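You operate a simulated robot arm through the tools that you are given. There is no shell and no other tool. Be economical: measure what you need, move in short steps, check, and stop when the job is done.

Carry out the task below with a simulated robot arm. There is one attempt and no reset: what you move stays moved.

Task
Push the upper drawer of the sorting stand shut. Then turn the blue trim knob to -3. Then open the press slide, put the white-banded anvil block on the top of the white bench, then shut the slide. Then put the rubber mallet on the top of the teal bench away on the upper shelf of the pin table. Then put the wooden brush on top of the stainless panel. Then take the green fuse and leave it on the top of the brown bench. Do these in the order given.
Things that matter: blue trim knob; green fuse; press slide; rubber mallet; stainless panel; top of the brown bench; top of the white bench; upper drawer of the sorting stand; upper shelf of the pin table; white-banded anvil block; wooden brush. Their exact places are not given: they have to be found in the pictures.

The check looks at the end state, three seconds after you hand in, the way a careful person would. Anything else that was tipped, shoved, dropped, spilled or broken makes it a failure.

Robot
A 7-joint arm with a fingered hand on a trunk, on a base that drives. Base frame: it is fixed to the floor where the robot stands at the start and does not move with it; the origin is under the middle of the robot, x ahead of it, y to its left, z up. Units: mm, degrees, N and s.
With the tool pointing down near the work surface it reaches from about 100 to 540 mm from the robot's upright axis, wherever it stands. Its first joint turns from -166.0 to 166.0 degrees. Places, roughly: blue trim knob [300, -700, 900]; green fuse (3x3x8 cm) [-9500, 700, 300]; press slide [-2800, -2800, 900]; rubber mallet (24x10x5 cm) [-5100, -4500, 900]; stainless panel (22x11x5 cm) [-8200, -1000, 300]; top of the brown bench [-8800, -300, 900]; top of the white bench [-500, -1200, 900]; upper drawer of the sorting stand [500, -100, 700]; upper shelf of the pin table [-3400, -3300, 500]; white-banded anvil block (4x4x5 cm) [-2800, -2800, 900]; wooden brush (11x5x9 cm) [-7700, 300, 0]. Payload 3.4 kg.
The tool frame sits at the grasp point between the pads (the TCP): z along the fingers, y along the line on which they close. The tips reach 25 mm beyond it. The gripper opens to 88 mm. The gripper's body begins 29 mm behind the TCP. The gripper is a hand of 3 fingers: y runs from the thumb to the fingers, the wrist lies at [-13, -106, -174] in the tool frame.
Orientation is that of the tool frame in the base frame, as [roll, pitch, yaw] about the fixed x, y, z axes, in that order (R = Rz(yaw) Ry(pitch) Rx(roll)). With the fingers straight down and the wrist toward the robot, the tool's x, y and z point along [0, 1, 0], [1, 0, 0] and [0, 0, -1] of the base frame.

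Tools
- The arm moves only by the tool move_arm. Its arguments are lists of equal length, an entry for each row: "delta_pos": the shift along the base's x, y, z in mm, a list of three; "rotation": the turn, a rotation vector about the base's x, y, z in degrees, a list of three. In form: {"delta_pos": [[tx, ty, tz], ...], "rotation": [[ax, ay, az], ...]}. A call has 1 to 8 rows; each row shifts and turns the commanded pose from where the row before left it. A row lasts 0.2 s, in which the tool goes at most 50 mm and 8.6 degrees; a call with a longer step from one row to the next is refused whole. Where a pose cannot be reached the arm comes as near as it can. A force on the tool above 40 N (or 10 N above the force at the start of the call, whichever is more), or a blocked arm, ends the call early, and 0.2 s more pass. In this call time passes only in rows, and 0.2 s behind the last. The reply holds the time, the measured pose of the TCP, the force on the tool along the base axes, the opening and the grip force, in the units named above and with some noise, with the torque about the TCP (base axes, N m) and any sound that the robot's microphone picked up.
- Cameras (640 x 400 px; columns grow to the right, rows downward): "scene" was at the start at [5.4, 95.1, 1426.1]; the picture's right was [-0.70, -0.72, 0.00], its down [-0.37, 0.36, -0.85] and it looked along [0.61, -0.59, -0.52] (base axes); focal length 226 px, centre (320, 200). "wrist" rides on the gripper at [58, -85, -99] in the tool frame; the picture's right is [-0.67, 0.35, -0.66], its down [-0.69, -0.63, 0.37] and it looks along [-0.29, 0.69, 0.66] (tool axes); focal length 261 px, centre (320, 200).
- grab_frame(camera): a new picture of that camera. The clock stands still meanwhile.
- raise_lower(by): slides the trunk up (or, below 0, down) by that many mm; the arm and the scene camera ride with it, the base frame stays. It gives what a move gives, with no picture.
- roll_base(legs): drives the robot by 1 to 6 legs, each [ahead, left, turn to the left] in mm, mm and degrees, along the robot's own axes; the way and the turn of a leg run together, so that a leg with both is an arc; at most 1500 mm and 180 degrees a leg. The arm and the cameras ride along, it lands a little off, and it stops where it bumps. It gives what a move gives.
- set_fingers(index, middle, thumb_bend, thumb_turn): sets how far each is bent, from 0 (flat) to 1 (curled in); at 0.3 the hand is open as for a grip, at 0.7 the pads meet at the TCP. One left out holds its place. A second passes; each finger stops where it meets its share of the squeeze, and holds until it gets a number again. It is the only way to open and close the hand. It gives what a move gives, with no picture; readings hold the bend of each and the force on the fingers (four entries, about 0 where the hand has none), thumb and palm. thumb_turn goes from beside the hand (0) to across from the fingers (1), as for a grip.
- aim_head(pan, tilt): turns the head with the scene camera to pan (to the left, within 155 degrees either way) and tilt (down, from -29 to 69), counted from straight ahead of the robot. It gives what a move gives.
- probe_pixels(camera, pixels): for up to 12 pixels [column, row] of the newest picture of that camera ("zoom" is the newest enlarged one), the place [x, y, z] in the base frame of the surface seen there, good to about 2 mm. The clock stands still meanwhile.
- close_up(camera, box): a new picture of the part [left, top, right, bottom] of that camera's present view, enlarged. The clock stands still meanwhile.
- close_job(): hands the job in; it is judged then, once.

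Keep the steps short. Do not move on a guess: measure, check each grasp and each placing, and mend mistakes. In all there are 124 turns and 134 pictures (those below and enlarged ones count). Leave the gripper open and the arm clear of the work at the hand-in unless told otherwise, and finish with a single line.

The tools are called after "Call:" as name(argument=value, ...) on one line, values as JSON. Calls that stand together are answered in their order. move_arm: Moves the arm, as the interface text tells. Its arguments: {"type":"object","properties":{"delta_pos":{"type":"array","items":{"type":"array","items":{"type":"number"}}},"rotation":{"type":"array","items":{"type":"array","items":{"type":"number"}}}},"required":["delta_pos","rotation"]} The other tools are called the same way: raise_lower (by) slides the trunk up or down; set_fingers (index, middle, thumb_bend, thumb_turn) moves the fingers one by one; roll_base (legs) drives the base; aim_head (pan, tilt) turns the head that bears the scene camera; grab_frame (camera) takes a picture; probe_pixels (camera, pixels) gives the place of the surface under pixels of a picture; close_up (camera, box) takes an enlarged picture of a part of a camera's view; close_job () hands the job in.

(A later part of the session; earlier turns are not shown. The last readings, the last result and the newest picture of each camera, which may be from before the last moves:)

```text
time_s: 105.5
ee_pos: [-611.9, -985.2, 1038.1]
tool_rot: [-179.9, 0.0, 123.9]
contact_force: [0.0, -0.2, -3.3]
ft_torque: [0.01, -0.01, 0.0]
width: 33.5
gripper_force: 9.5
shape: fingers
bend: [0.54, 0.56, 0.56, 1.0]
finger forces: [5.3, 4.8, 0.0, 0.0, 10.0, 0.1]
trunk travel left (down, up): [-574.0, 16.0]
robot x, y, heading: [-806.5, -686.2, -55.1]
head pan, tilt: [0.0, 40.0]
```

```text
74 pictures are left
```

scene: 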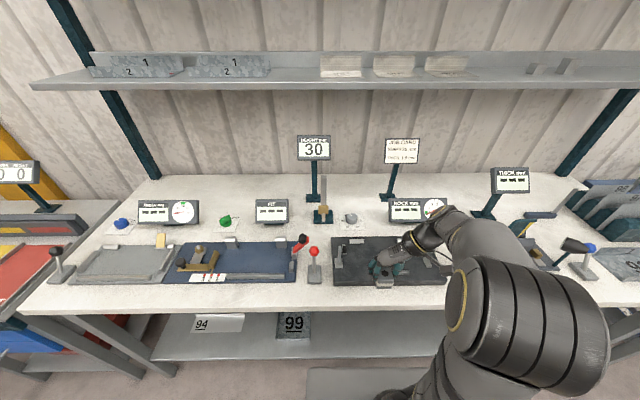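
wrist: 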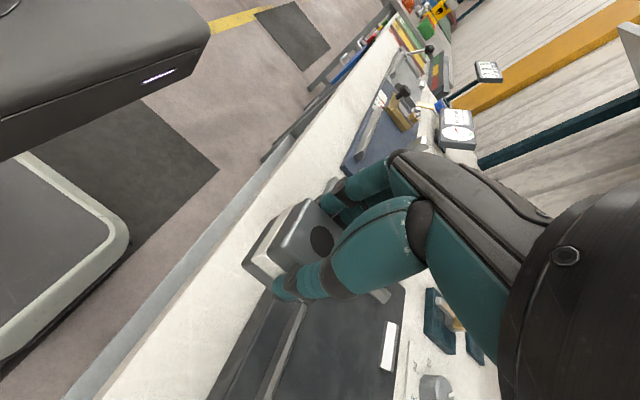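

The block is over the strip. Lower to just above contact, then creep.

Call:
move_arm(delta_pos=[[0, 0, -26], [0, 0, -26], [0, 0, -26], [0, 0, -5], [0, 0, -3], [0, 0, -2]], rotation=[[0, 0, 0], [0, 0, 0], [0, 0, 0], [0, 0, 0], [0, 0, 0], [0, 0, 0]])

Call:
close_up(camera="scene", box=[330, 230, 450, 310])

```text
time_s: 106.9
ee_pos: [-611.9, -985.0, 951.3]
tool_rot: [-179.9, 0.0, 123.8]
contact_force: [0.3, 0.9, -3.5]
ft_torque: [-0.02, 0.03, 0.0]
width: 33.4
gripper_force: 10.2
shape: fingers
bend: [0.54, 0.56, 0.56, 1.0]
finger forces: [5.3, 4.9, 0.0, 0.0, 10.1, 0.0]
trunk travel left (down, up): [-574.0, 16.0]
robot x, y, heading: [-800.9, -684.6, -55.0]
head pan, tilt: [0.0, 40.0]
```

```text
5.00 times, centred on (390, 270) of scene
```

zoom: 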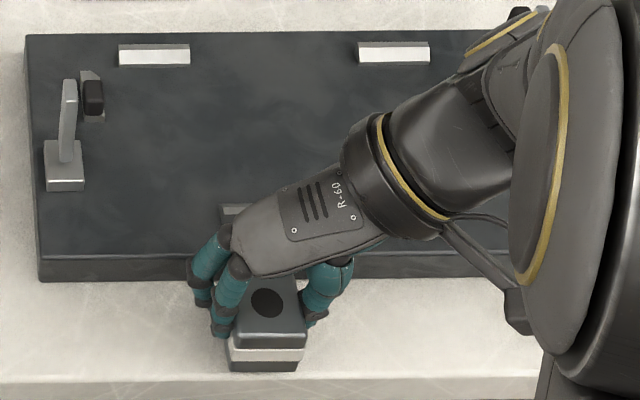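

Still no contact, as the force only shows the block's weight. I'll creep down 2 mm at a time.

Call:
move_arm(delta_pos=[[0, 0, -2], [0, 0, -2], [0, 0, -1]], rotation=[[0, 0, 0], [0, 0, 0], [0, 0, 0]])

```text
time_s: 107.7
ee_pos: [-611.4, -985.1, 946.7]
tool_rot: [-179.9, 0.0, 123.8]
contact_force: [-0.7, 0.5, -3.2]
ft_torque: [-0.03, 0.0, 0.02]
width: 33.7
gripper_force: 9.5
shape: fingers
bend: [0.54, 0.56, 0.56, 1.0]
finger forces: [5.4, 4.9, 0.1, 0.1, 10.0, 0.1]
trunk travel left (down, up): [-574.0, 16.0]
robot x, y, heading: [-800.5, -683.9, -55.0]
head pan, tilt: [0.0, 40.0]
```

Call:
move_arm(delta_pos=[[0, 0, -2], [0, 0, -2], [0, 0, -1], [0, 0, -1]], rotation=[[0, 0, 0], [0, 0, 0], [0, 0, 0], [0, 0, 0]])

Call:
close_up(camera="scene", box=[340, 250, 420, 310])

Call:
probe_pixels(camera="zoom", pixels=[[320, 200], [320, 300], [330, 150], [240, 330], [320, 320]])

```text
time_s: 108.7
ee_pos: [-611.9, -983.3, 941.2]
tool_rot: [-179.9, 0.0, 123.8]
contact_force: [0.4, -1.0, 17.4]
ft_torque: [-0.01, -0.13, 0.01]
width: 33.5
gripper_force: 11.9
shape: fingers
bend: [0.55, 0.56, 0.56, 1.0]
finger forces: [5.2, 6.4, 0.0, 0.0, 11.9, 0.0]
trunk travel left (down, up): [-574.0, 16.0]
robot x, y, heading: [-804.5, -688.8, -55.3]
head pan, tilt: [0.0, 40.0]
```

```text
6.67 times, centred on (380, 280) of scene
```

zoom: 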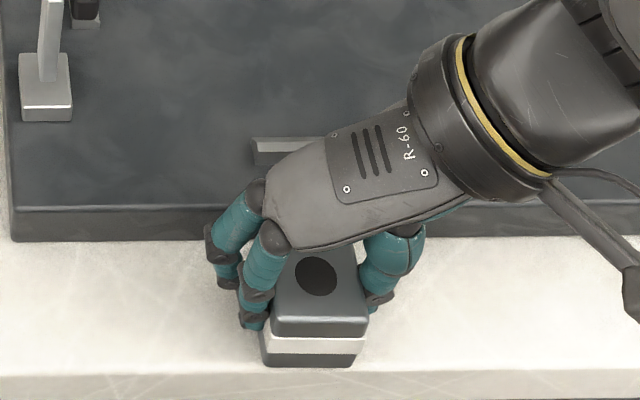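

```text
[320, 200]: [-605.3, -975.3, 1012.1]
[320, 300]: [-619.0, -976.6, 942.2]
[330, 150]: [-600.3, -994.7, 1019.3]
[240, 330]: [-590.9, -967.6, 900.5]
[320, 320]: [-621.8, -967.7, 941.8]
```

Contact is confirmed at 17 N with the block flat on the bench, about 15 mm inside the edge. I'll release and rise.

Call:
set_fingers(index=0.4, middle=0.4, thumb_bend=0.4)

Call:
move_arm(delta_pos=[[0, 0, 20], [0, 0, 40], [0, 0, 45], [0, 0, 45], [0, 0, 45]], rotation=[[0, 0, 0], [0, 0, 0], [0, 0, 0], [0, 0, 0], [0, 0, 0]])

Call:
close_up(camera="scene", box=[340, 230, 440, 310])

```text
time_s: 109.7
ee_pos: [-612.4, -984.3, 940.7]
tool_rot: [-179.9, -0.1, 123.8]
contact_force: [-0.1, 0.5, 0.4]
ft_torque: [-0.04, -0.03, 0.02]
width: 62.7
gripper_force: 0.0
shape: fingers
bend: [0.4, 0.4, 0.4, 0.99]
finger forces: [0.0, 0.0, 0.0, 0.0, 0.0, 0.1]
trunk travel left (down, up): [-574.0, 16.0]
robot x, y, heading: [-806.5, -688.3, -55.5]
head pan, tilt: [0.0, 40.0]
```

```text
time_s: 110.9
ee_pos: [-612.1, -983.1, 1137.5]
tool_rot: [-179.9, -0.1, 123.7]
contact_force: [0.4, -0.5, -0.1]
ft_torque: [0.0, -0.01, 0.0]
width: 62.7
gripper_force: 0.1
shape: fingers
bend: [0.4, 0.4, 0.4, 0.99]
finger forces: [0.0, 0.0, 0.1, 0.0, 0.0, 0.1]
trunk travel left (down, up): [-574.0, 16.0]
robot x, y, heading: [-804.9, -689.0, -55.0]
head pan, tilt: [0.0, 40.0]
```

```text
5.00 times, centred on (390, 270) of scene
```

zoom: 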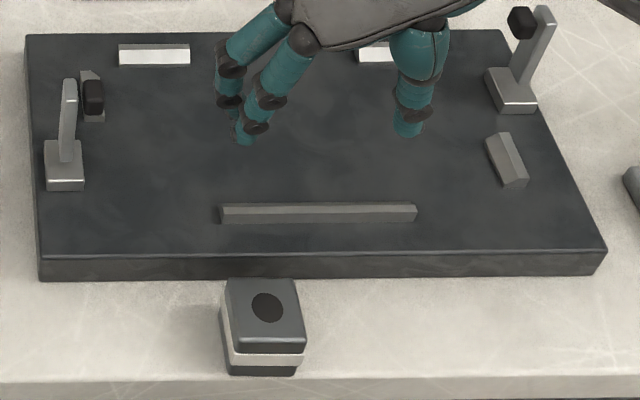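

The block stands on the white bench. Now I turn the hand back, retreat, and return to the press to shut the slide.

Call:
move_arm(delta_pos=[[0, 0, 0], [0, 0, 0], [0, 0, 0], [0, 0, 0], [0, 0, 0], [0, 0, 0], [0, 0, 0], [0, 0, 0]], rotation=[[0, 0, -8.5], [0, 0, -8.5], [0, 0, -8.5], [0, 0, -8.5], [0, 0, -8.5], [0, 0, -8.5], [0, 0, -8.5], [0, 0, -8.5]])

Call:
roll_base(legs=[[-140, 0, 0], [0, -1400, 0], [0, -1400, 0]])

Call:
set_fingers(index=0.7, middle=0.7, thumb_bend=0.7)

Call:
grab_frame(camera="scene")

```text
time_s: 112.7
ee_pos: [-612.7, -983.1, 1134.9]
tool_rot: [-179.8, 0.0, 55.6]
contact_force: [-0.6, -0.6, 0.0]
ft_torque: [0.0, 0.0, 0.0]
width: 62.8
gripper_force: 0.0
shape: fingers
bend: [0.4, 0.4, 0.4, 0.99]
finger forces: [0.0, 0.0, 0.0, 0.0, 0.0, 0.0]
trunk travel left (down, up): [-574.0, 16.0]
robot x, y, heading: [-801.8, -691.4, -55.2]
head pan, tilt: [0.0, 40.0]
```

```text
time_s: 127.2
ee_pos: [-2964.1, -2488.2, 1134.6]
tool_rot: [-179.9, 0.0, 56.7]
contact_force: [-0.1, -0.2, -0.3]
ft_torque: [0.0, 0.01, 0.02]
width: 62.7
gripper_force: 0.0
shape: fingers
bend: [0.4, 0.4, 0.4, 0.99]
finger forces: [0.0, 0.1, 0.0, 0.0, 0.0, 0.0]
trunk travel left (down, up): [-574.0, 16.0]
robot x, y, heading: [-3162.0, -2195.0, -54.3]
head pan, tilt: [0.0, 40.0]
```

```text
time_s: 128.2
ee_pos: [-2962.7, -2488.6, 1135.5]
tool_rot: [-180.0, -0.1, 56.6]
contact_force: [-0.8, 1.2, 0.8]
ft_torque: [-0.01, -0.01, -0.01]
width: 0.0
gripper_force: 0.0
shape: fingers
bend: [0.7, 0.7, 0.7, 1.0]
finger forces: [0.0, 0.1, 0.1, 0.1, 0.1, 0.1]
trunk travel left (down, up): [-574.0, 16.0]
robot x, y, heading: [-3155.6, -2192.1, -53.9]
head pan, tilt: [0.0, 40.0]
```

```text
70 pictures are left
```

scene: 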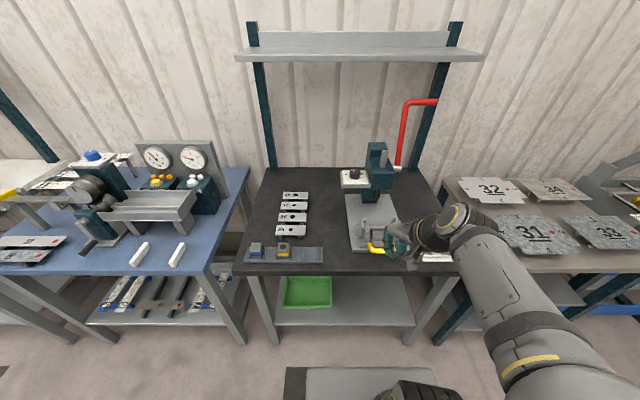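

Call:
probe_pixels(camera="scene", pixels=[[378, 250], [372, 246], [384, 252], [363, 235], [352, 240]])

Call:
roll_base(legs=[[45, -30, -1.3]])

Call:
move_arm(delta_pos=[[0, 0, 0], [0, 0, 0], [0, 0, 0]], rotation=[[0, 0, -7], [0, 0, -7], [0, 0, -7]])

Call:
grab_frame(camera="wrist")

```text
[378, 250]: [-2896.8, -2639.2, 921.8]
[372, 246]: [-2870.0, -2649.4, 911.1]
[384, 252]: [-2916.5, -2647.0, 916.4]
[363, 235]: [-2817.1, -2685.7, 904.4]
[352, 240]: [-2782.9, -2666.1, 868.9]
```

```text
time_s: 129.1
ee_pos: [-2967.8, -2547.3, 1135.3]
tool_rot: [-179.9, 0.1, 55.4]
contact_force: [-0.5, -0.1, 0.4]
ft_torque: [0.03, -0.05, -0.02]
width: 0.2
gripper_force: 0.1
shape: fingers
bend: [0.7, 0.7, 0.7, 1.0]
finger forces: [0.0, 0.0, 0.0, 0.0, 0.0, 0.0]
trunk travel left (down, up): [-574.0, 16.0]
robot x, y, heading: [-3157.2, -2247.3, -55.5]
head pan, tilt: [0.0, 40.0]
```

```text
time_s: 129.9
ee_pos: [-2968.1, -2547.3, 1136.3]
tool_rot: [-179.9, 0.0, 34.3]
contact_force: [0.4, 0.9, 0.5]
ft_torque: [0.01, -0.03, -0.01]
width: 0.2
gripper_force: 0.0
shape: fingers
bend: [0.7, 0.7, 0.7, 1.0]
finger forces: [0.0, 0.1, 0.1, 0.0, 0.0, 0.1]
trunk travel left (down, up): [-574.0, 16.0]
robot x, y, heading: [-3157.6, -2250.0, -55.4]
head pan, tilt: [0.0, 40.0]
```

```text
69 pictures are left
```

wrist: 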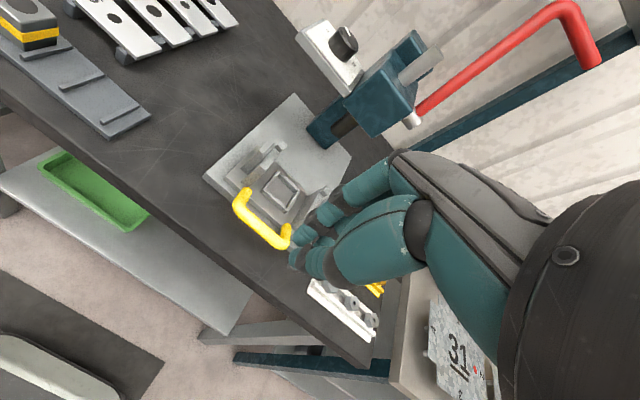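

The handle bar front is at n≈537. I'll place the fist in front of it at n 490, lat -3905 and lower.

Call:
move_arm(delta_pos=[[11, -31, 0], [11.7, -32, 0], [0, 0, -38], [0, 0, -38], [0, 0, -38]], rotation=[[0, 0, 0], [0, 0, 0], [0, 0, 0], [0, 0, 0], [0, 0, 0]])

Call:
raise_lower(by=-98)

Call:
grab_frame(camera="wrist")

```text
time_s: 131.1
ee_pos: [-2947.2, -2609.7, 1021.8]
tool_rot: [-179.9, 0.0, 34.4]
contact_force: [-0.6, -0.2, 0.1]
ft_torque: [0.04, -0.01, 0.03]
width: 0.1
gripper_force: 0.2
shape: fingers
bend: [0.7, 0.7, 0.7, 1.0]
finger forces: [0.0, 0.0, 0.0, 0.1, 0.0, 0.0]
trunk travel left (down, up): [-574.0, 16.0]
robot x, y, heading: [-3155.3, -2245.8, -55.5]
head pan, tilt: [0.0, 40.0]
```

```text
time_s: 132.4
ee_pos: [-2947.2, -2609.4, 924.3]
tool_rot: [-179.9, 0.0, 34.3]
contact_force: [-0.4, 0.5, -0.3]
ft_torque: [-0.02, -0.02, -0.02]
width: 0.1
gripper_force: 0.0
shape: fingers
bend: [0.7, 0.7, 0.7, 1.0]
finger forces: [0.0, 0.0, 0.1, 0.0, 0.1, 0.0]
trunk travel left (down, up): [-476.0, 114.0]
robot x, y, heading: [-3160.3, -2248.5, -55.4]
head pan, tilt: [0.0, 40.0]
```

```text
68 pictures are left
```

wrist: 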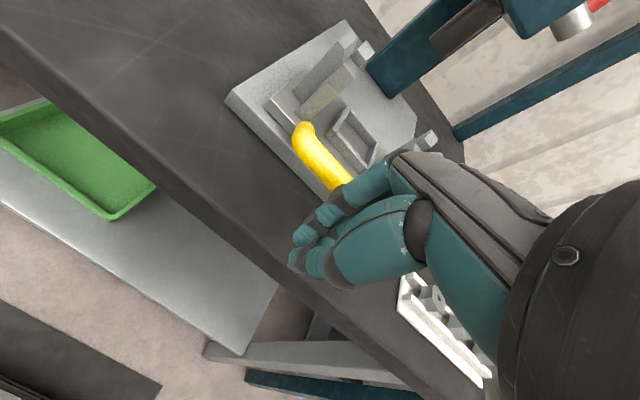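

The fist is in front of the bar. Push straight in.

Call:
move_arm(delta_pos=[[11.3, -16.5, 0], [11.3, -16.5, 0], [11.3, -16.5, 0], [11.3, -16.5, 0], [11.3, -16.5, 0], [11.3, -16.5, 0]], rotation=[[0, 0, 0], [0, 0, 0], [0, 0, 0], [0, 0, 0], [0, 0, 0], [0, 0, 0]])

Call:
grab_frame(camera="wrist")

```text
time_s: 133.8
ee_pos: [-2878.9, -2709.0, 923.2]
tool_rot: [-179.9, 0.0, 34.4]
contact_force: [0.0, 0.4, -0.4]
ft_torque: [-0.01, 0.0, 0.0]
width: 0.0
gripper_force: 0.0
shape: fingers
bend: [0.7, 0.7, 0.7, 1.0]
finger forces: [0.1, 0.0, 0.0, 0.0, 0.0, 0.1]
trunk travel left (down, up): [-476.0, 114.0]
robot x, y, heading: [-3159.2, -2250.1, -55.7]
head pan, tilt: [0.0, 40.0]
```

```text
67 pictures are left
```

wrist: 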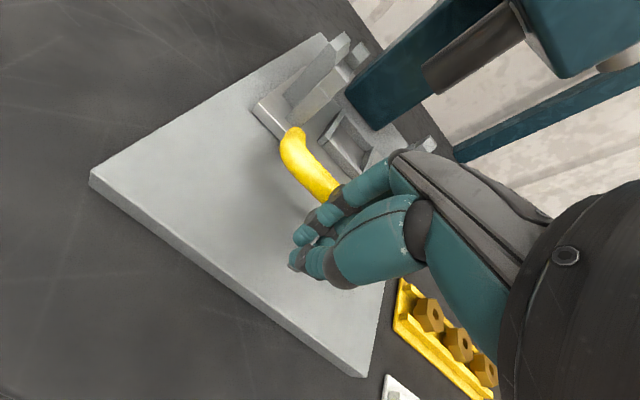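

Call:
move_arm(delta_pos=[[8.5, -12.4, 0], [8.5, -12.4, 0], [4.5, -6.6, 0], [4.5, -6.6, 0], [4.5, -6.6, 0]], rotation=[[0, 0, 0], [0, 0, 0], [0, 0, 0], [0, 0, 0], [0, 0, 0]])

Call:
grab_frame(camera="wrist")

```text
time_s: 135.0
ee_pos: [-2851.4, -2749.0, 926.5]
tool_rot: [-180.0, 0.1, 34.5]
contact_force: [-19.6, 27.4, 14.5]
ft_torque: [-0.03, 0.11, -0.08]
width: 0.1
gripper_force: 17.2
shape: fingers
bend: [0.71, 0.71, 0.66, 1.0]
finger forces: [16.3, 18.6, 0.0, 0.0, 0.1, 0.0]
trunk travel left (down, up): [-476.0, 114.0]
robot x, y, heading: [-3160.4, -2251.8, -55.8]
head pan, tilt: [0.0, 40.0]
```

```text
66 pictures are left
```

wrist: 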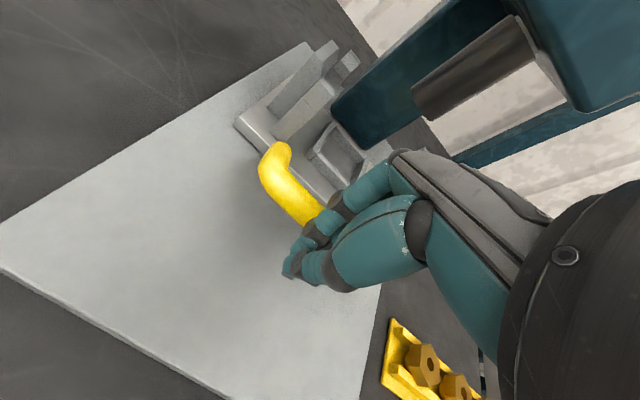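

The slide hit its stop at 34 N. I'll back off, rise, and verify its position.

Call:
move_arm(delta_pos=[[-11, 16, 0], [-20, 30, 0], [-20, 30, 10], [0, 0, 45], [0, 0, 45], [0, 0, 45], [0, 0, 45]], rotation=[[0, 0, 0], [0, 0, 0], [0, 0, 0], [0, 0, 0], [0, 0, 0], [0, 0, 0], [0, 0, 0]])

Call:
grab_frame(camera="wrist")

```text
time_s: 136.6
ee_pos: [-2897.2, -2677.2, 1114.4]
tool_rot: [-179.9, 0.1, 34.4]
contact_force: [-1.4, 0.3, 0.2]
ft_torque: [-0.01, 0.02, 0.03]
width: 0.0
gripper_force: 0.1
shape: fingers
bend: [0.7, 0.7, 0.7, 1.0]
finger forces: [0.1, 0.0, 0.0, 0.0, 0.0, 0.1]
trunk travel left (down, up): [-476.0, 114.0]
robot x, y, heading: [-3154.1, -2250.4, -55.7]
head pan, tilt: [0.0, 40.0]
```

```text
65 pictures are left
```

wrist: 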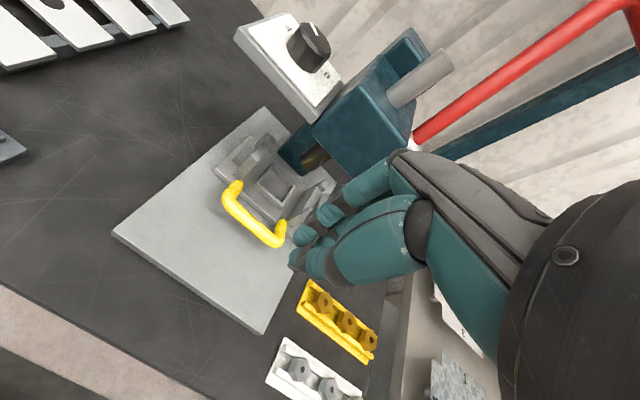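

Call:
probe_pixels(camera="wrist", pixels=[[228, 203], [253, 226], [275, 240], [232, 185], [270, 195]])

Call:
aim_head(pan=-60, tilt=28)

Call:
grab_frame(camera="scene")

```text
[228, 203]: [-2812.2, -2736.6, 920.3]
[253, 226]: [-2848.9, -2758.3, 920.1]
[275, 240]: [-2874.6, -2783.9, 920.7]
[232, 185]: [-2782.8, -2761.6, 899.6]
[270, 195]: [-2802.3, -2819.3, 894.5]
```

```text
time_s: 137.9
ee_pos: [-2898.4, -2677.3, 1113.5]
tool_rot: [180.0, 0.1, 34.4]
contact_force: [-0.1, -0.2, -0.1]
ft_torque: [0.0, 0.01, 0.0]
width: 0.0
gripper_force: 0.0
shape: fingers
bend: [0.7, 0.7, 0.7, 1.0]
finger forces: [0.1, 0.0, 0.0, 0.0, 0.0, 0.0]
trunk travel left (down, up): [-476.0, 114.0]
robot x, y, heading: [-3162.2, -2248.6, -55.4]
head pan, tilt: [-60.0, 28.0]
```

```text
64 pictures are left
```

scene: 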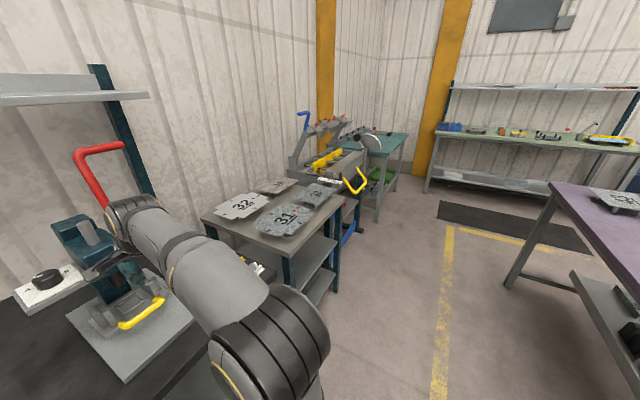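

The handle is exactly back at its shut position. The teal bench lies further right, so I'll measure the clearances along the way.

Call:
probe_pixels(camera="scene", pixels=[[358, 182], [290, 285], [350, 245], [505, 288], [550, 190], [375, 222], [395, 140], [410, 140], [380, 175], [425, 192], [600, 310]])

Call:
close_up(camera="scene", box=[280, 90, 460, 230])

```text
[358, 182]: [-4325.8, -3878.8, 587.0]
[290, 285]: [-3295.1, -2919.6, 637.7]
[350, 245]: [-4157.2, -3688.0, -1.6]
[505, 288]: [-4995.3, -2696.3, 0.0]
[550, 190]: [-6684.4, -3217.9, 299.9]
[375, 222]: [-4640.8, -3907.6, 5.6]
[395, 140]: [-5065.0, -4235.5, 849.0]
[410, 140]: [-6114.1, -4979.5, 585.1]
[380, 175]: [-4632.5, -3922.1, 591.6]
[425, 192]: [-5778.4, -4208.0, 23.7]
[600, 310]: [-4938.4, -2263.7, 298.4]
```

```text
2.86 times, centred on (370, 160) of scene
```

zoom: 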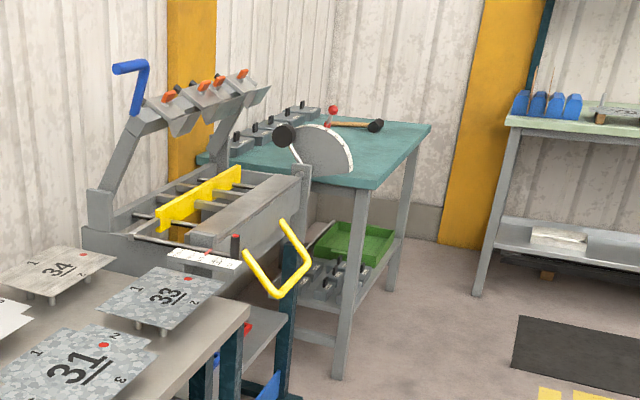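

Call:
roll_base(legs=[[-90, 0, 0], [0, -1400, 0], [0, -1300, 0]])

Call:
aim_head(pan=-5, tilt=38)

Call:
grab_frame(camera="scene")

```text
time_s: 151.8
ee_pos: [-5180.0, -4138.3, 1112.7]
tool_rot: [-180.0, 0.0, 35.0]
contact_force: [-0.7, 0.8, 0.2]
ft_torque: [0.02, 0.04, 0.01]
width: 0.0
gripper_force: 0.0
shape: fingers
bend: [0.7, 0.7, 0.7, 1.0]
finger forces: [0.1, 0.0, 0.0, 0.0, 0.1, 0.0]
trunk travel left (down, up): [-476.0, 114.0]
robot x, y, heading: [-5444.9, -3712.6, -54.9]
head pan, tilt: [-60.0, 28.0]
```

```text
time_s: 153.0
ee_pos: [-5180.3, -4136.0, 1113.1]
tool_rot: [-179.9, 0.0, 34.9]
contact_force: [-0.1, 0.3, -0.1]
ft_torque: [0.0, -0.04, -0.01]
width: 0.0
gripper_force: 0.1
shape: fingers
bend: [0.7, 0.7, 0.7, 1.0]
finger forces: [0.0, 0.0, 0.1, 0.0, 0.1, 0.1]
trunk travel left (down, up): [-476.0, 114.0]
robot x, y, heading: [-5447.9, -3714.1, -55.0]
head pan, tilt: [-5.0, 38.0]
```

```text
62 pictures are left
```

scene: 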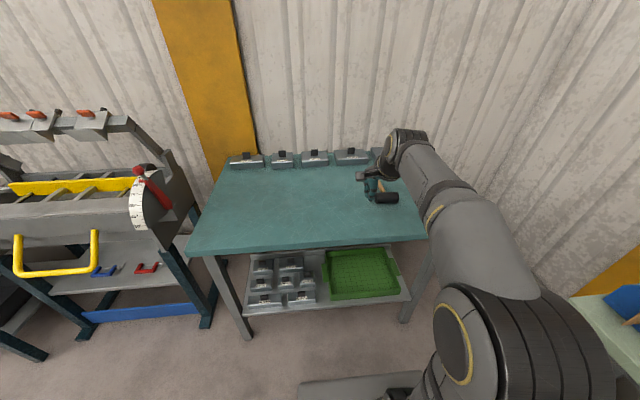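

Call:
grab_frame(camera="wrist")

Call:
close_up(camera="scene", box=[320, 120, 440, 240])

Call:
probe_pixels(camera="scene", pixels=[[386, 197], [396, 198], [192, 253], [420, 238], [300, 240], [300, 200], [98, 252], [20, 275], [390, 185]])

```text
61 pictures are left
```

wrist: 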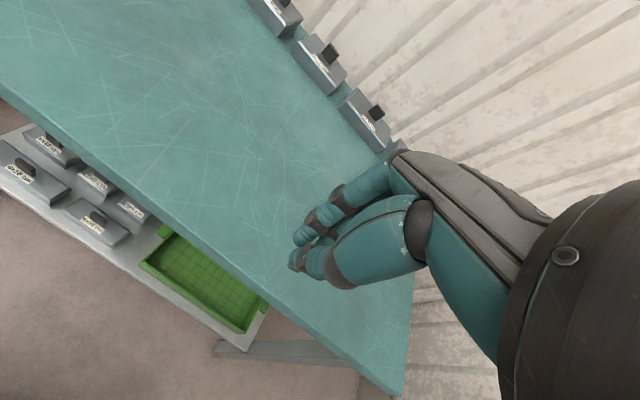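

```text
3.33 times, centred on (380, 180) of scene
```

zoom: 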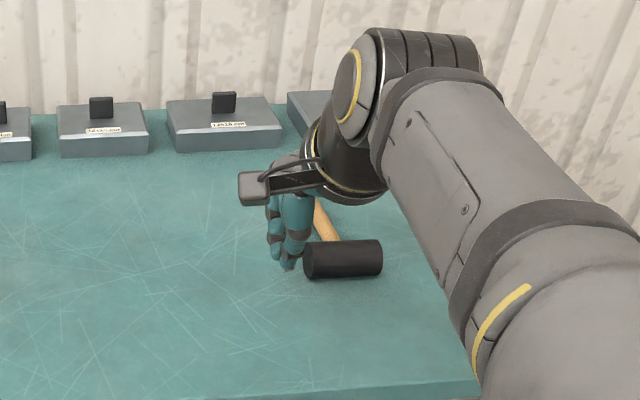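

```text
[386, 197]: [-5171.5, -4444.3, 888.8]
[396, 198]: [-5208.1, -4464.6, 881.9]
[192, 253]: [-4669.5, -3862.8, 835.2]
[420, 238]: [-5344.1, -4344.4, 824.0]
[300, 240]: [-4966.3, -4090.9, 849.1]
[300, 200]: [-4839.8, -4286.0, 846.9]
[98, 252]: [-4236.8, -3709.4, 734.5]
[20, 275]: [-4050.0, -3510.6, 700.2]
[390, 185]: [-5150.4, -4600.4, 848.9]
```

The mallet's head is near (-5185,-4450) with its handle pointing away. Before choosing a grasp I want to see the pin table's upper shelf, so I'll pan left.

Call:
aim_head(pan=48, tilt=30)

Call:
grab_frame(camera="scene")

Call:
close_up(camera="scene", box=[200, 140, 420, 300])

```text
time_s: 154.2
ee_pos: [-5179.5, -4137.7, 1114.5]
tool_rot: [-179.9, 0.0, 34.8]
contact_force: [-0.3, 0.2, -0.1]
ft_torque: [-0.02, 0.02, 0.02]
width: 0.0
gripper_force: 0.1
shape: fingers
bend: [0.7, 0.7, 0.7, 1.0]
finger forces: [0.0, 0.0, 0.0, 0.0, 0.1, 0.0]
trunk travel left (down, up): [-476.0, 114.0]
robot x, y, heading: [-5444.1, -3710.5, -55.0]
head pan, tilt: [48.0, 30.0]
```

```text
59 pictures are left
```

scene: 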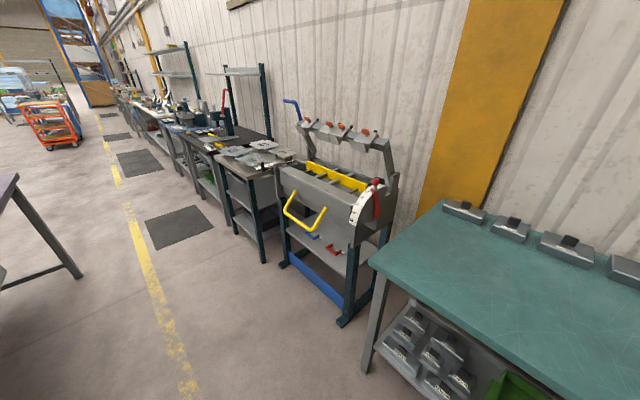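

```text
2.50 times, centred on (310, 220) of scene
```

zoom: 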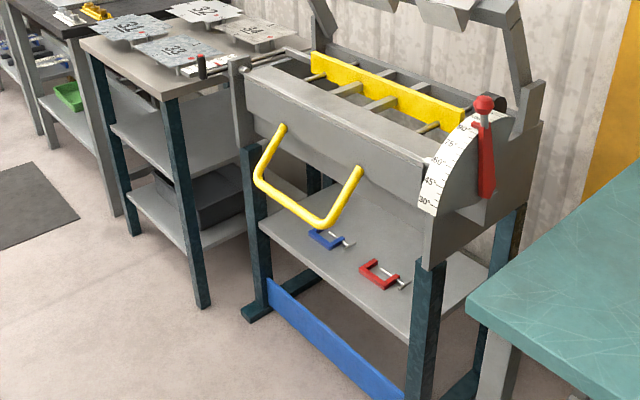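

Call:
probe_pixels(camera="zoom", pixels=[[125, 125], [170, 172], [165, 90], [85, 45], [180, 130], [195, 290], [150, 140], [200, 110], [100, 85], [230, 100], [172, 100], [125, 85]])

```text
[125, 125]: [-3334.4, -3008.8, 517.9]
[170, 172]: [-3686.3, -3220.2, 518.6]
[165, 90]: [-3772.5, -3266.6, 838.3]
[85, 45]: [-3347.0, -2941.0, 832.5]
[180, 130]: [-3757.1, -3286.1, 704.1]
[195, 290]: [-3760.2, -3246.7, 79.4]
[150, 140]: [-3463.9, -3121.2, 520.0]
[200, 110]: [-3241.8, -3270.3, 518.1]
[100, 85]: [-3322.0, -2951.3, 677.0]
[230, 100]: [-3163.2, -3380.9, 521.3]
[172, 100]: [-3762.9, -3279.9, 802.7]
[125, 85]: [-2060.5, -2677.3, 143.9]
```

The pin table's upper shelf is at z 519, its front edge is at n≈580 and the top above it is at about z 800. The opening is lat -4920 to -4440 and it is empty. To see the mallet properly, I'll swing the hand 200 mm to the right and look again.

Call:
move_arm(delta_pos=[[-27, -19, 10], [-27, -19, 10], [-27, -19, 10], [-27, -19, 10], [-28, -19, 10], [-28, -19, 0]], rotation=[[0, 0, 0], [0, 0, 0], [0, 0, 0], [0, 0, 0], [0, 0, 0], [0, 0, 0]])

Call:
aim_head(pan=-15, tilt=42)

Call:
grab_frame(camera="scene")

Call:
grab_frame(camera="wrist")

```text
time_s: 155.6
ee_pos: [-5345.0, -4252.2, 1164.8]
tool_rot: [-179.9, 0.0, 35.0]
contact_force: [-0.5, 1.1, 1.5]
ft_torque: [0.02, -0.02, 0.0]
width: 0.1
gripper_force: 0.1
shape: fingers
bend: [0.7, 0.7, 0.7, 1.0]
finger forces: [0.0, 0.0, 0.1, 0.0, 0.0, 0.0]
trunk travel left (down, up): [-476.0, 114.0]
robot x, y, heading: [-5447.3, -3710.1, -55.0]
head pan, tilt: [48.0, 30.0]
```

```text
time_s: 157.0
ee_pos: [-5343.6, -4252.5, 1164.9]
tool_rot: [-180.0, 0.0, 34.9]
contact_force: [0.3, -0.2, -0.1]
ft_torque: [-0.03, -0.03, 0.0]
width: 0.0
gripper_force: 0.1
shape: fingers
bend: [0.7, 0.7, 0.7, 1.0]
finger forces: [0.1, 0.0, 0.0, 0.0, 0.0, 0.0]
trunk travel left (down, up): [-476.0, 114.0]
robot x, y, heading: [-5446.8, -3711.7, -55.0]
head pan, tilt: [-15.0, 42.0]
```

```text
57 pictures are left
```

scene: 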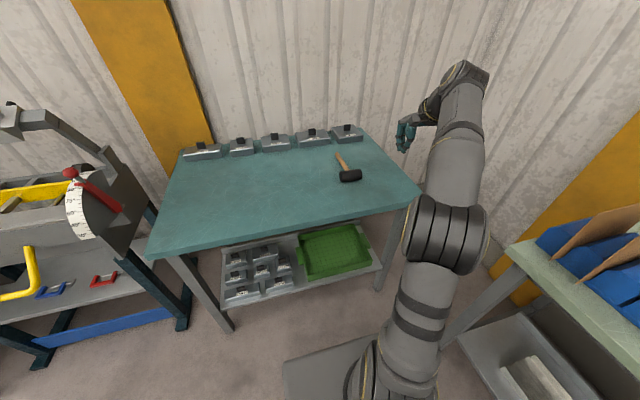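

```text
56 pictures are left
```

wrist: 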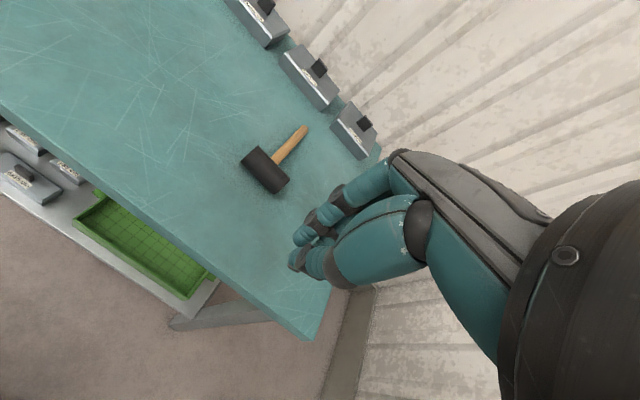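

The mallet is in plain view now. I'll enlarge it and measure the head and handle.

Call:
close_up(camera="wrist", box=[220, 110, 330, 210])

Call:
probe_pixels(camera="wrist", pixels=[[305, 129], [290, 146], [278, 160], [248, 157], [265, 170], [283, 183], [272, 184], [250, 167]])

Call:
probe_pixels(camera="scene", pixels=[[338, 157], [343, 164], [347, 170], [342, 177], [359, 174], [350, 172], [150, 255], [420, 195]])

```text
4.00 times, centred on (275, 160) of wrist
```

zoom: 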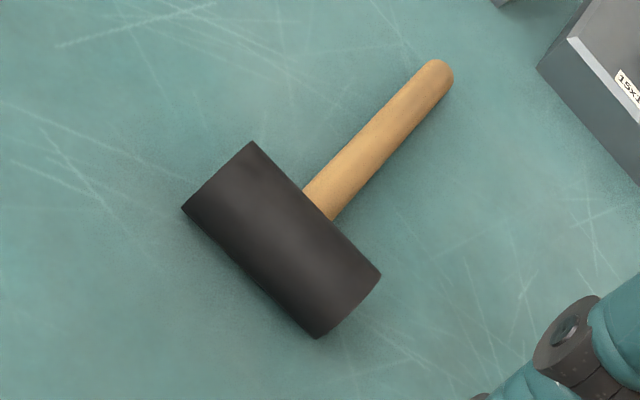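

```text
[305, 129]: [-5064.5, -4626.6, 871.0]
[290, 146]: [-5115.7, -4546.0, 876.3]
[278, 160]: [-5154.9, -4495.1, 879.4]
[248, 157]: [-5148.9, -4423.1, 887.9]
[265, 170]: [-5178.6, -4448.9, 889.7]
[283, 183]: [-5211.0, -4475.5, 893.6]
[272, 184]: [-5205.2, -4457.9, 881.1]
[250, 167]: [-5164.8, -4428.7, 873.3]
```

```text
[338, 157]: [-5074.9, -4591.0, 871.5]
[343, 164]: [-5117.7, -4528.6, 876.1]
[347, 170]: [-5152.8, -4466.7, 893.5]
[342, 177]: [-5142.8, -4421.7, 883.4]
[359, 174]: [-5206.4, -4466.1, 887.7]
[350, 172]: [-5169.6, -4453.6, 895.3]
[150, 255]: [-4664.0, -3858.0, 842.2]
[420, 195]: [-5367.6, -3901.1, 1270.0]
```

The handle lies along n (away from me) at lat -6788, with its top at z≈877 and the bench at 849. I'll grip it just behind the head with the hand turned 90°. First I bring the hand back in front while turning it, then drive.

Call:
move_arm(delta_pos=[[20.6, 14.1, 0], [20.6, 14.1, 0], [20.6, 14.1, 0], [20.6, 14.1, 0], [20.6, 14.1, 0], [20.6, 14.1, 0], [20.6, 14.1, 0], [20.6, 14.1, 0]], rotation=[[0, 0, 8.4], [0, 0, 8.4], [0, 0, 8.4], [0, 0, 8.4], [0, 0, 8.4], [0, 0, 8.4], [0, 0, 8.4], [0, 0, 8.4]])

Call:
set_fingers(index=0.35, middle=0.35, thumb_bend=0.35)

Call:
roll_base(legs=[[0, -180, 0], [300, 0, 0]])

Call:
move_arm(delta_pos=[[0, 0, 0], [0, 0, 0], [0, 0, 0]], rotation=[[0, 0, 7.6], [0, 0, 7.6], [0, 0, 7.6]])

```text
time_s: 158.8
ee_pos: [-5180.1, -4138.8, 1162.5]
tool_rot: [-179.9, 0.0, 102.3]
contact_force: [0.5, -0.2, 1.1]
ft_torque: [-0.01, 0.0, -0.01]
width: 0.0
gripper_force: 0.0
shape: fingers
bend: [0.7, 0.7, 0.7, 1.0]
finger forces: [0.1, 0.0, 0.0, 0.0, 0.0, 0.1]
trunk travel left (down, up): [-476.0, 114.0]
robot x, y, heading: [-5444.9, -3714.9, -54.7]
head pan, tilt: [-15.0, 42.0]
```

```text
time_s: 159.8
ee_pos: [-5179.2, -4139.5, 1163.1]
tool_rot: [-179.9, 0.0, 102.1]
contact_force: [0.5, -0.8, -0.3]
ft_torque: [-0.02, 0.0, 0.0]
width: 73.7
gripper_force: 0.1
shape: fingers
bend: [0.35, 0.35, 0.35, 0.98]
finger forces: [0.1, 0.1, 0.0, 0.1, 0.0, 0.0]
trunk travel left (down, up): [-476.0, 114.0]
robot x, y, heading: [-5441.5, -3715.4, -54.9]
head pan, tilt: [-15.0, 42.0]
```

```text
time_s: 162.9
ee_pos: [-5155.3, -4487.4, 1162.4]
tool_rot: [-179.8, 0.0, 102.1]
contact_force: [-0.6, -0.4, -0.2]
ft_torque: [0.0, 0.0, 0.0]
width: 73.6
gripper_force: 0.1
shape: fingers
bend: [0.35, 0.35, 0.35, 0.98]
finger forces: [0.0, 0.0, 0.1, 0.0, 0.0, 0.0]
trunk travel left (down, up): [-476.0, 114.0]
robot x, y, heading: [-5420.1, -4060.4, -54.7]
head pan, tilt: [-15.0, 42.0]
```

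```text
time_s: 163.7
ee_pos: [-5155.4, -4480.3, 1157.7]
tool_rot: [-179.4, -0.7, 122.8]
contact_force: [-0.4, 0.8, -0.1]
ft_torque: [-0.03, 0.05, -0.01]
width: 73.9
gripper_force: 0.0
shape: fingers
bend: [0.35, 0.35, 0.35, 0.98]
finger forces: [0.0, 0.0, 0.0, 0.1, 0.0, 0.1]
out of reach, approached as far as the arm can: row 3
trunk travel left (down, up): [-476.0, 114.0]
robot x, y, heading: [-5425.5, -4059.8, -55.1]
head pan, tilt: [-15.0, 42.0]
```

That's the edge of reach. I'll drive 40 mm closer and then go down over the handle.

Call:
roll_base(legs=[[40, 0, 0]])

Call:
grab_frame(camera="wrist")

```text
time_s: 164.6
ee_pos: [-5130.2, -4512.8, 1157.5]
tool_rot: [-179.4, -0.7, 123.0]
contact_force: [-0.1, 0.0, -0.4]
ft_torque: [0.02, -0.01, 0.0]
width: 74.0
gripper_force: 0.1
shape: fingers
bend: [0.35, 0.35, 0.35, 0.98]
finger forces: [0.1, 0.1, 0.0, 0.0, 0.0, 0.0]
trunk travel left (down, up): [-476.0, 114.0]
robot x, y, heading: [-5400.7, -4098.3, -54.9]
head pan, tilt: [-15.0, 42.0]
```

```text
54 pictures are left
```

wrist: 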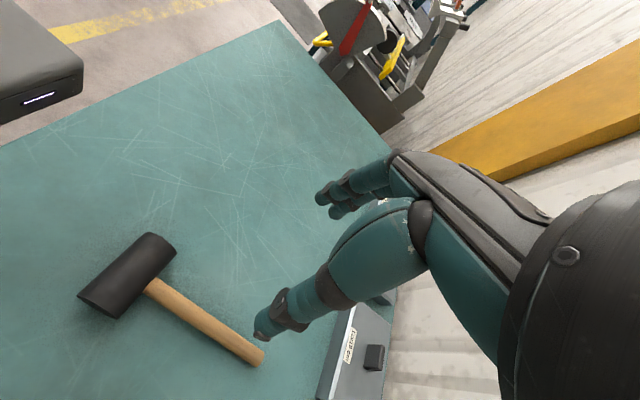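

Call:
probe_pixels(camera="wrist", pixels=[[165, 292], [185, 307], [220, 332], [255, 358], [130, 275], [150, 325]])

Call:
move_arm(delta_pos=[[-11, 10, -40], [-11, 10, -40], [0, 0, -45], [0, 0, -45], [0, 0, -40]], rotation=[[0, 0, 0], [0, 0, 0], [0, 0, 0], [0, 0, 0], [0, 0, 0]])

Call:
grab_frame(camera="wrist")

```text
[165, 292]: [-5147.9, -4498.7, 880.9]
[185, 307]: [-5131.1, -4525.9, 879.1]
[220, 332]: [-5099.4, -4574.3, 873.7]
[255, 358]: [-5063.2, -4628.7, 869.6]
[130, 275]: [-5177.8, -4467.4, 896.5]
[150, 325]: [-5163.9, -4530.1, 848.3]
```

```text
time_s: 165.8
ee_pos: [-5152.9, -4493.1, 947.4]
tool_rot: [-179.3, -0.7, 122.8]
contact_force: [0.0, 0.5, 0.4]
ft_torque: [0.0, 0.02, 0.01]
width: 74.0
gripper_force: 0.0
shape: fingers
bend: [0.35, 0.35, 0.35, 0.98]
finger forces: [0.0, 0.0, 0.0, 0.1, 0.0, 0.1]
trunk travel left (down, up): [-476.0, 114.0]
robot x, y, heading: [-5400.5, -4094.6, -54.9]
head pan, tilt: [-15.0, 42.0]
```

```text
53 pictures are left
```

wrist: 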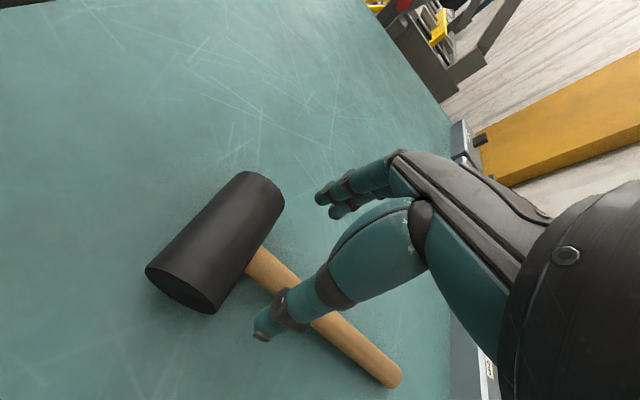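

The hand is centred over the handle just behind the head. I'll go down to z 879 and close.

Call:
move_arm(delta_pos=[[0, 0, -30], [0, 0, -25], [0, 0, -12]], rotation=[[0, 0, 0], [0, 0, 0], [0, 0, 0]])

Call:
set_fingers(index=0.6, middle=0.6, thumb_bend=0.62)

Call:
grab_frame(camera="wrist")

```text
time_s: 166.6
ee_pos: [-5153.2, -4493.3, 881.3]
tool_rot: [-179.4, -0.8, 122.9]
contact_force: [0.8, -0.3, 1.6]
ft_torque: [0.06, -0.05, -0.05]
width: 74.2
gripper_force: 0.3
shape: fingers
bend: [0.35, 0.35, 0.35, 0.98]
finger forces: [1.5, 0.1, 0.0, 0.1, 0.0, 0.1]
trunk travel left (down, up): [-476.0, 114.0]
robot x, y, heading: [-5397.0, -4091.1, -54.8]
head pan, tilt: [-15.0, 42.0]
```

```text
time_s: 167.6
ee_pos: [-5152.4, -4493.3, 881.6]
tool_rot: [-179.4, -0.8, 122.9]
contact_force: [1.0, -0.9, 0.5]
ft_torque: [0.0, -0.02, -0.01]
width: 19.4
gripper_force: 0.5
shape: fingers
bend: [0.59, 0.6, 0.62, 1.0]
finger forces: [1.1, 0.1, 0.1, 0.0, 0.0, 0.0]
trunk travel left (down, up): [-476.0, 114.0]
robot x, y, heading: [-5394.5, -4090.5, -55.1]
head pan, tilt: [-15.0, 42.0]
```

```text
52 pictures are left
```

wrist: 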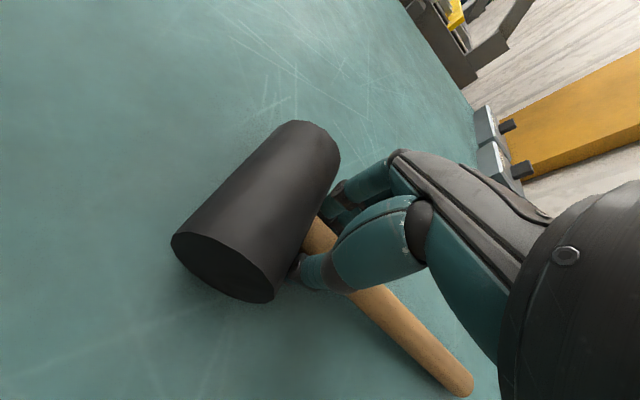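

The fingers surround the handle. I'll squeeze harder.

Call:
set_fingers(index=0.8, middle=0.8, thumb_bend=0.8)

Call:
move_arm(delta_pos=[[0, 0, 10], [0, 0, 20], [0, 0, 30]], rotation=[[0, 0, 0], [0, 0, 0], [0, 0, 0]])

Call:
grab_frame(camera="wrist")

Call:
grab_frame(camera="scene")

```text
time_s: 168.6
ee_pos: [-5153.7, -4491.8, 881.1]
tool_rot: [-179.4, -0.8, 123.0]
contact_force: [-0.2, 0.6, -2.3]
ft_torque: [0.02, 0.05, 0.02]
width: 0.1
gripper_force: 20.1
shape: fingers
bend: [0.77, 0.77, 0.71, 1.0]
finger forces: [12.5, 9.9, 0.1, 0.0, 17.6, 0.0]
trunk travel left (down, up): [-476.0, 114.0]
robot x, y, heading: [-5399.0, -4092.1, -54.9]
head pan, tilt: [-15.0, 42.0]
```

```text
time_s: 169.4
ee_pos: [-5152.5, -4492.4, 941.0]
tool_rot: [-179.3, -0.8, 122.9]
contact_force: [0.4, 0.3, -2.9]
ft_torque: [0.03, -0.03, -0.04]
width: 0.1
gripper_force: 20.0
shape: fingers
bend: [0.77, 0.77, 0.71, 1.0]
finger forces: [12.5, 8.9, 0.0, 0.0, 18.3, 0.0]
trunk travel left (down, up): [-476.0, 114.0]
robot x, y, heading: [-5399.3, -4091.5, -54.9]
head pan, tilt: [-15.0, 42.0]
```

```text
51 pictures are left
```

wrist: 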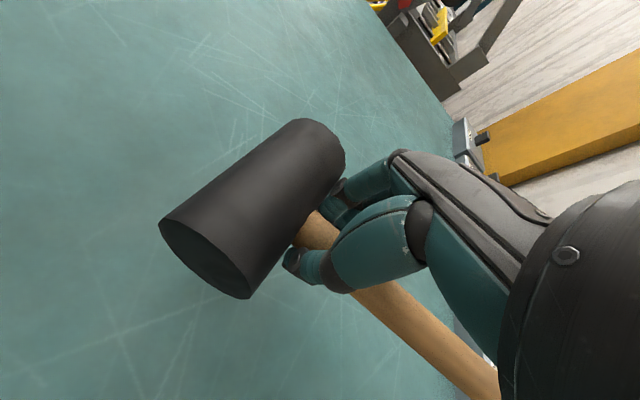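

```text
50 pictures are left
```

scene: 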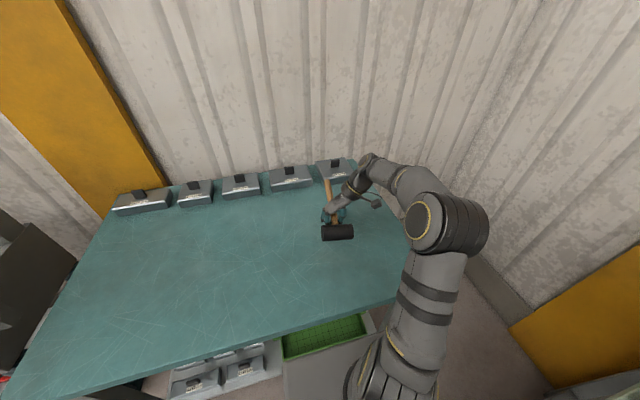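

The mallet is lifted and stable. I'll raise, back away, turn the hand back by 90°, then drive left to the pin table.

Call:
move_arm(delta_pos=[[0, 0, 40], [0, 0, 40], [0, 0, 40]], rotation=[[0, 0, 0], [0, 0, 0], [0, 0, 0]])

Call:
roll_base(legs=[[-350, 0, 0], [0, 1050, 0], [0, 1020, 0]])

Call:
move_arm(delta_pos=[[0, 0, 0], [0, 0, 0], [0, 0, 0], [0, 0, 0], [0, 0, 0], [0, 0, 0], [0, 0, 0], [0, 0, 0]], rotation=[[0, 0, -8.5], [0, 0, -8.5], [0, 0, -8.5], [0, 0, -8.5], [0, 0, -8.5], [0, 0, -8.5], [0, 0, -8.5], [0, 0, -8.5]])

Call:
aim_head(pan=0, tilt=45)

Call:
grab_frame(camera="scene")

```text
time_s: 170.2
ee_pos: [-5153.9, -4494.1, 1062.1]
tool_rot: [-179.3, -0.9, 122.8]
contact_force: [-0.2, 0.0, -3.7]
ft_torque: [0.0, -0.01, 0.02]
width: 0.0
gripper_force: 19.4
shape: fingers
bend: [0.77, 0.77, 0.72, 1.0]
finger forces: [12.6, 8.7, 0.0, 0.1, 18.3, 0.1]
trunk travel left (down, up): [-476.0, 114.0]
robot x, y, heading: [-5401.6, -4088.7, -54.9]
head pan, tilt: [-15.0, 42.0]
```

```text
time_s: 182.4
ee_pos: [-3646.1, -2996.7, 1061.5]
tool_rot: [-179.3, -0.7, 123.3]
contact_force: [-0.1, 0.1, -3.0]
ft_torque: [-0.02, 0.01, -0.01]
width: 0.2
gripper_force: 19.3
shape: fingers
bend: [0.77, 0.77, 0.72, 1.0]
finger forces: [12.4, 8.2, 0.0, 0.1, 17.8, 0.0]
trunk travel left (down, up): [-476.0, 114.0]
robot x, y, heading: [-3897.5, -2597.0, -54.5]
head pan, tilt: [-15.0, 42.0]
```

```text
time_s: 184.2
ee_pos: [-3645.9, -2996.7, 1062.8]
tool_rot: [-179.5, -0.8, 55.0]
contact_force: [-0.2, 0.0, -2.2]
ft_torque: [-0.03, -0.03, 0.0]
width: 0.0
gripper_force: 18.8
shape: fingers
bend: [0.77, 0.77, 0.72, 1.0]
finger forces: [12.3, 7.9, 0.0, 0.1, 17.9, 0.0]
trunk travel left (down, up): [-476.0, 114.0]
robot x, y, heading: [-3895.6, -2597.9, -54.6]
head pan, tilt: [-15.0, 42.0]
```

```text
time_s: 185.0
ee_pos: [-3645.9, -2997.4, 1061.3]
tool_rot: [-179.2, -0.8, 55.2]
contact_force: [1.0, 0.4, -3.7]
ft_torque: [0.01, -0.01, 0.0]
width: 0.0
gripper_force: 19.2
shape: fingers
bend: [0.77, 0.77, 0.72, 1.0]
finger forces: [12.4, 7.9, 0.1, 0.0, 17.8, 0.0]
trunk travel left (down, up): [-476.0, 114.0]
robot x, y, heading: [-3894.8, -2596.1, -54.5]
head pan, tilt: [0.0, 45.0]
```

```text
49 pictures are left
```

scene: 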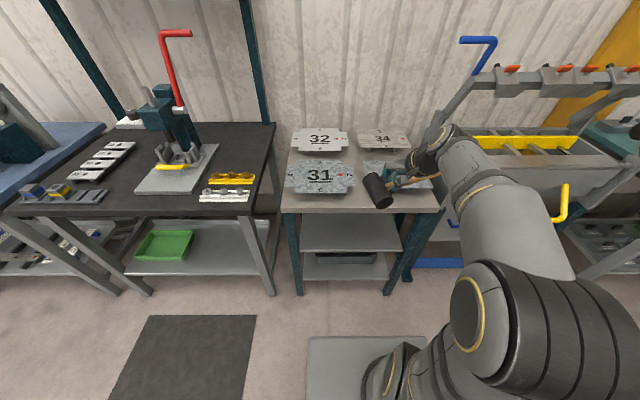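

I'm facing the pin table. I'll measure the upper shelf, the legs and the table edge.

Call:
probe_pixels(camera="scene", pixels=[[302, 249], [350, 249], [400, 248], [350, 235], [297, 235], [402, 235], [310, 218], [395, 218], [340, 211], [340, 207], [350, 222], [427, 225]])

Call:
close_up(camera="scene", box=[270, 120, 450, 300])

```text
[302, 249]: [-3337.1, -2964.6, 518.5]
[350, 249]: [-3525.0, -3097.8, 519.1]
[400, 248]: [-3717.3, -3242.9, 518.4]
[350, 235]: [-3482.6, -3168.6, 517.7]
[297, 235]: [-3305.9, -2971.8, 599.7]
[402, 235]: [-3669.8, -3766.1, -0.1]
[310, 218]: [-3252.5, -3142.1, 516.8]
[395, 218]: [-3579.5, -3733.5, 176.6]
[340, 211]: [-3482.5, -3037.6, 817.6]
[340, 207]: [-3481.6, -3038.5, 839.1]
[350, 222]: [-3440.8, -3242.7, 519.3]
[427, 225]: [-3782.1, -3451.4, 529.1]
```

```text
2.22 times, centred on (360, 210) of scene
```

zoom: 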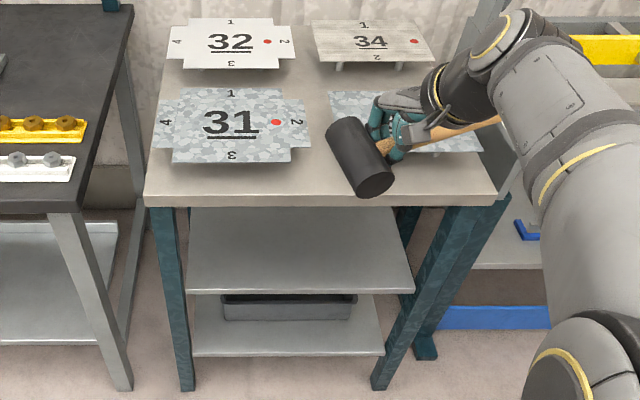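

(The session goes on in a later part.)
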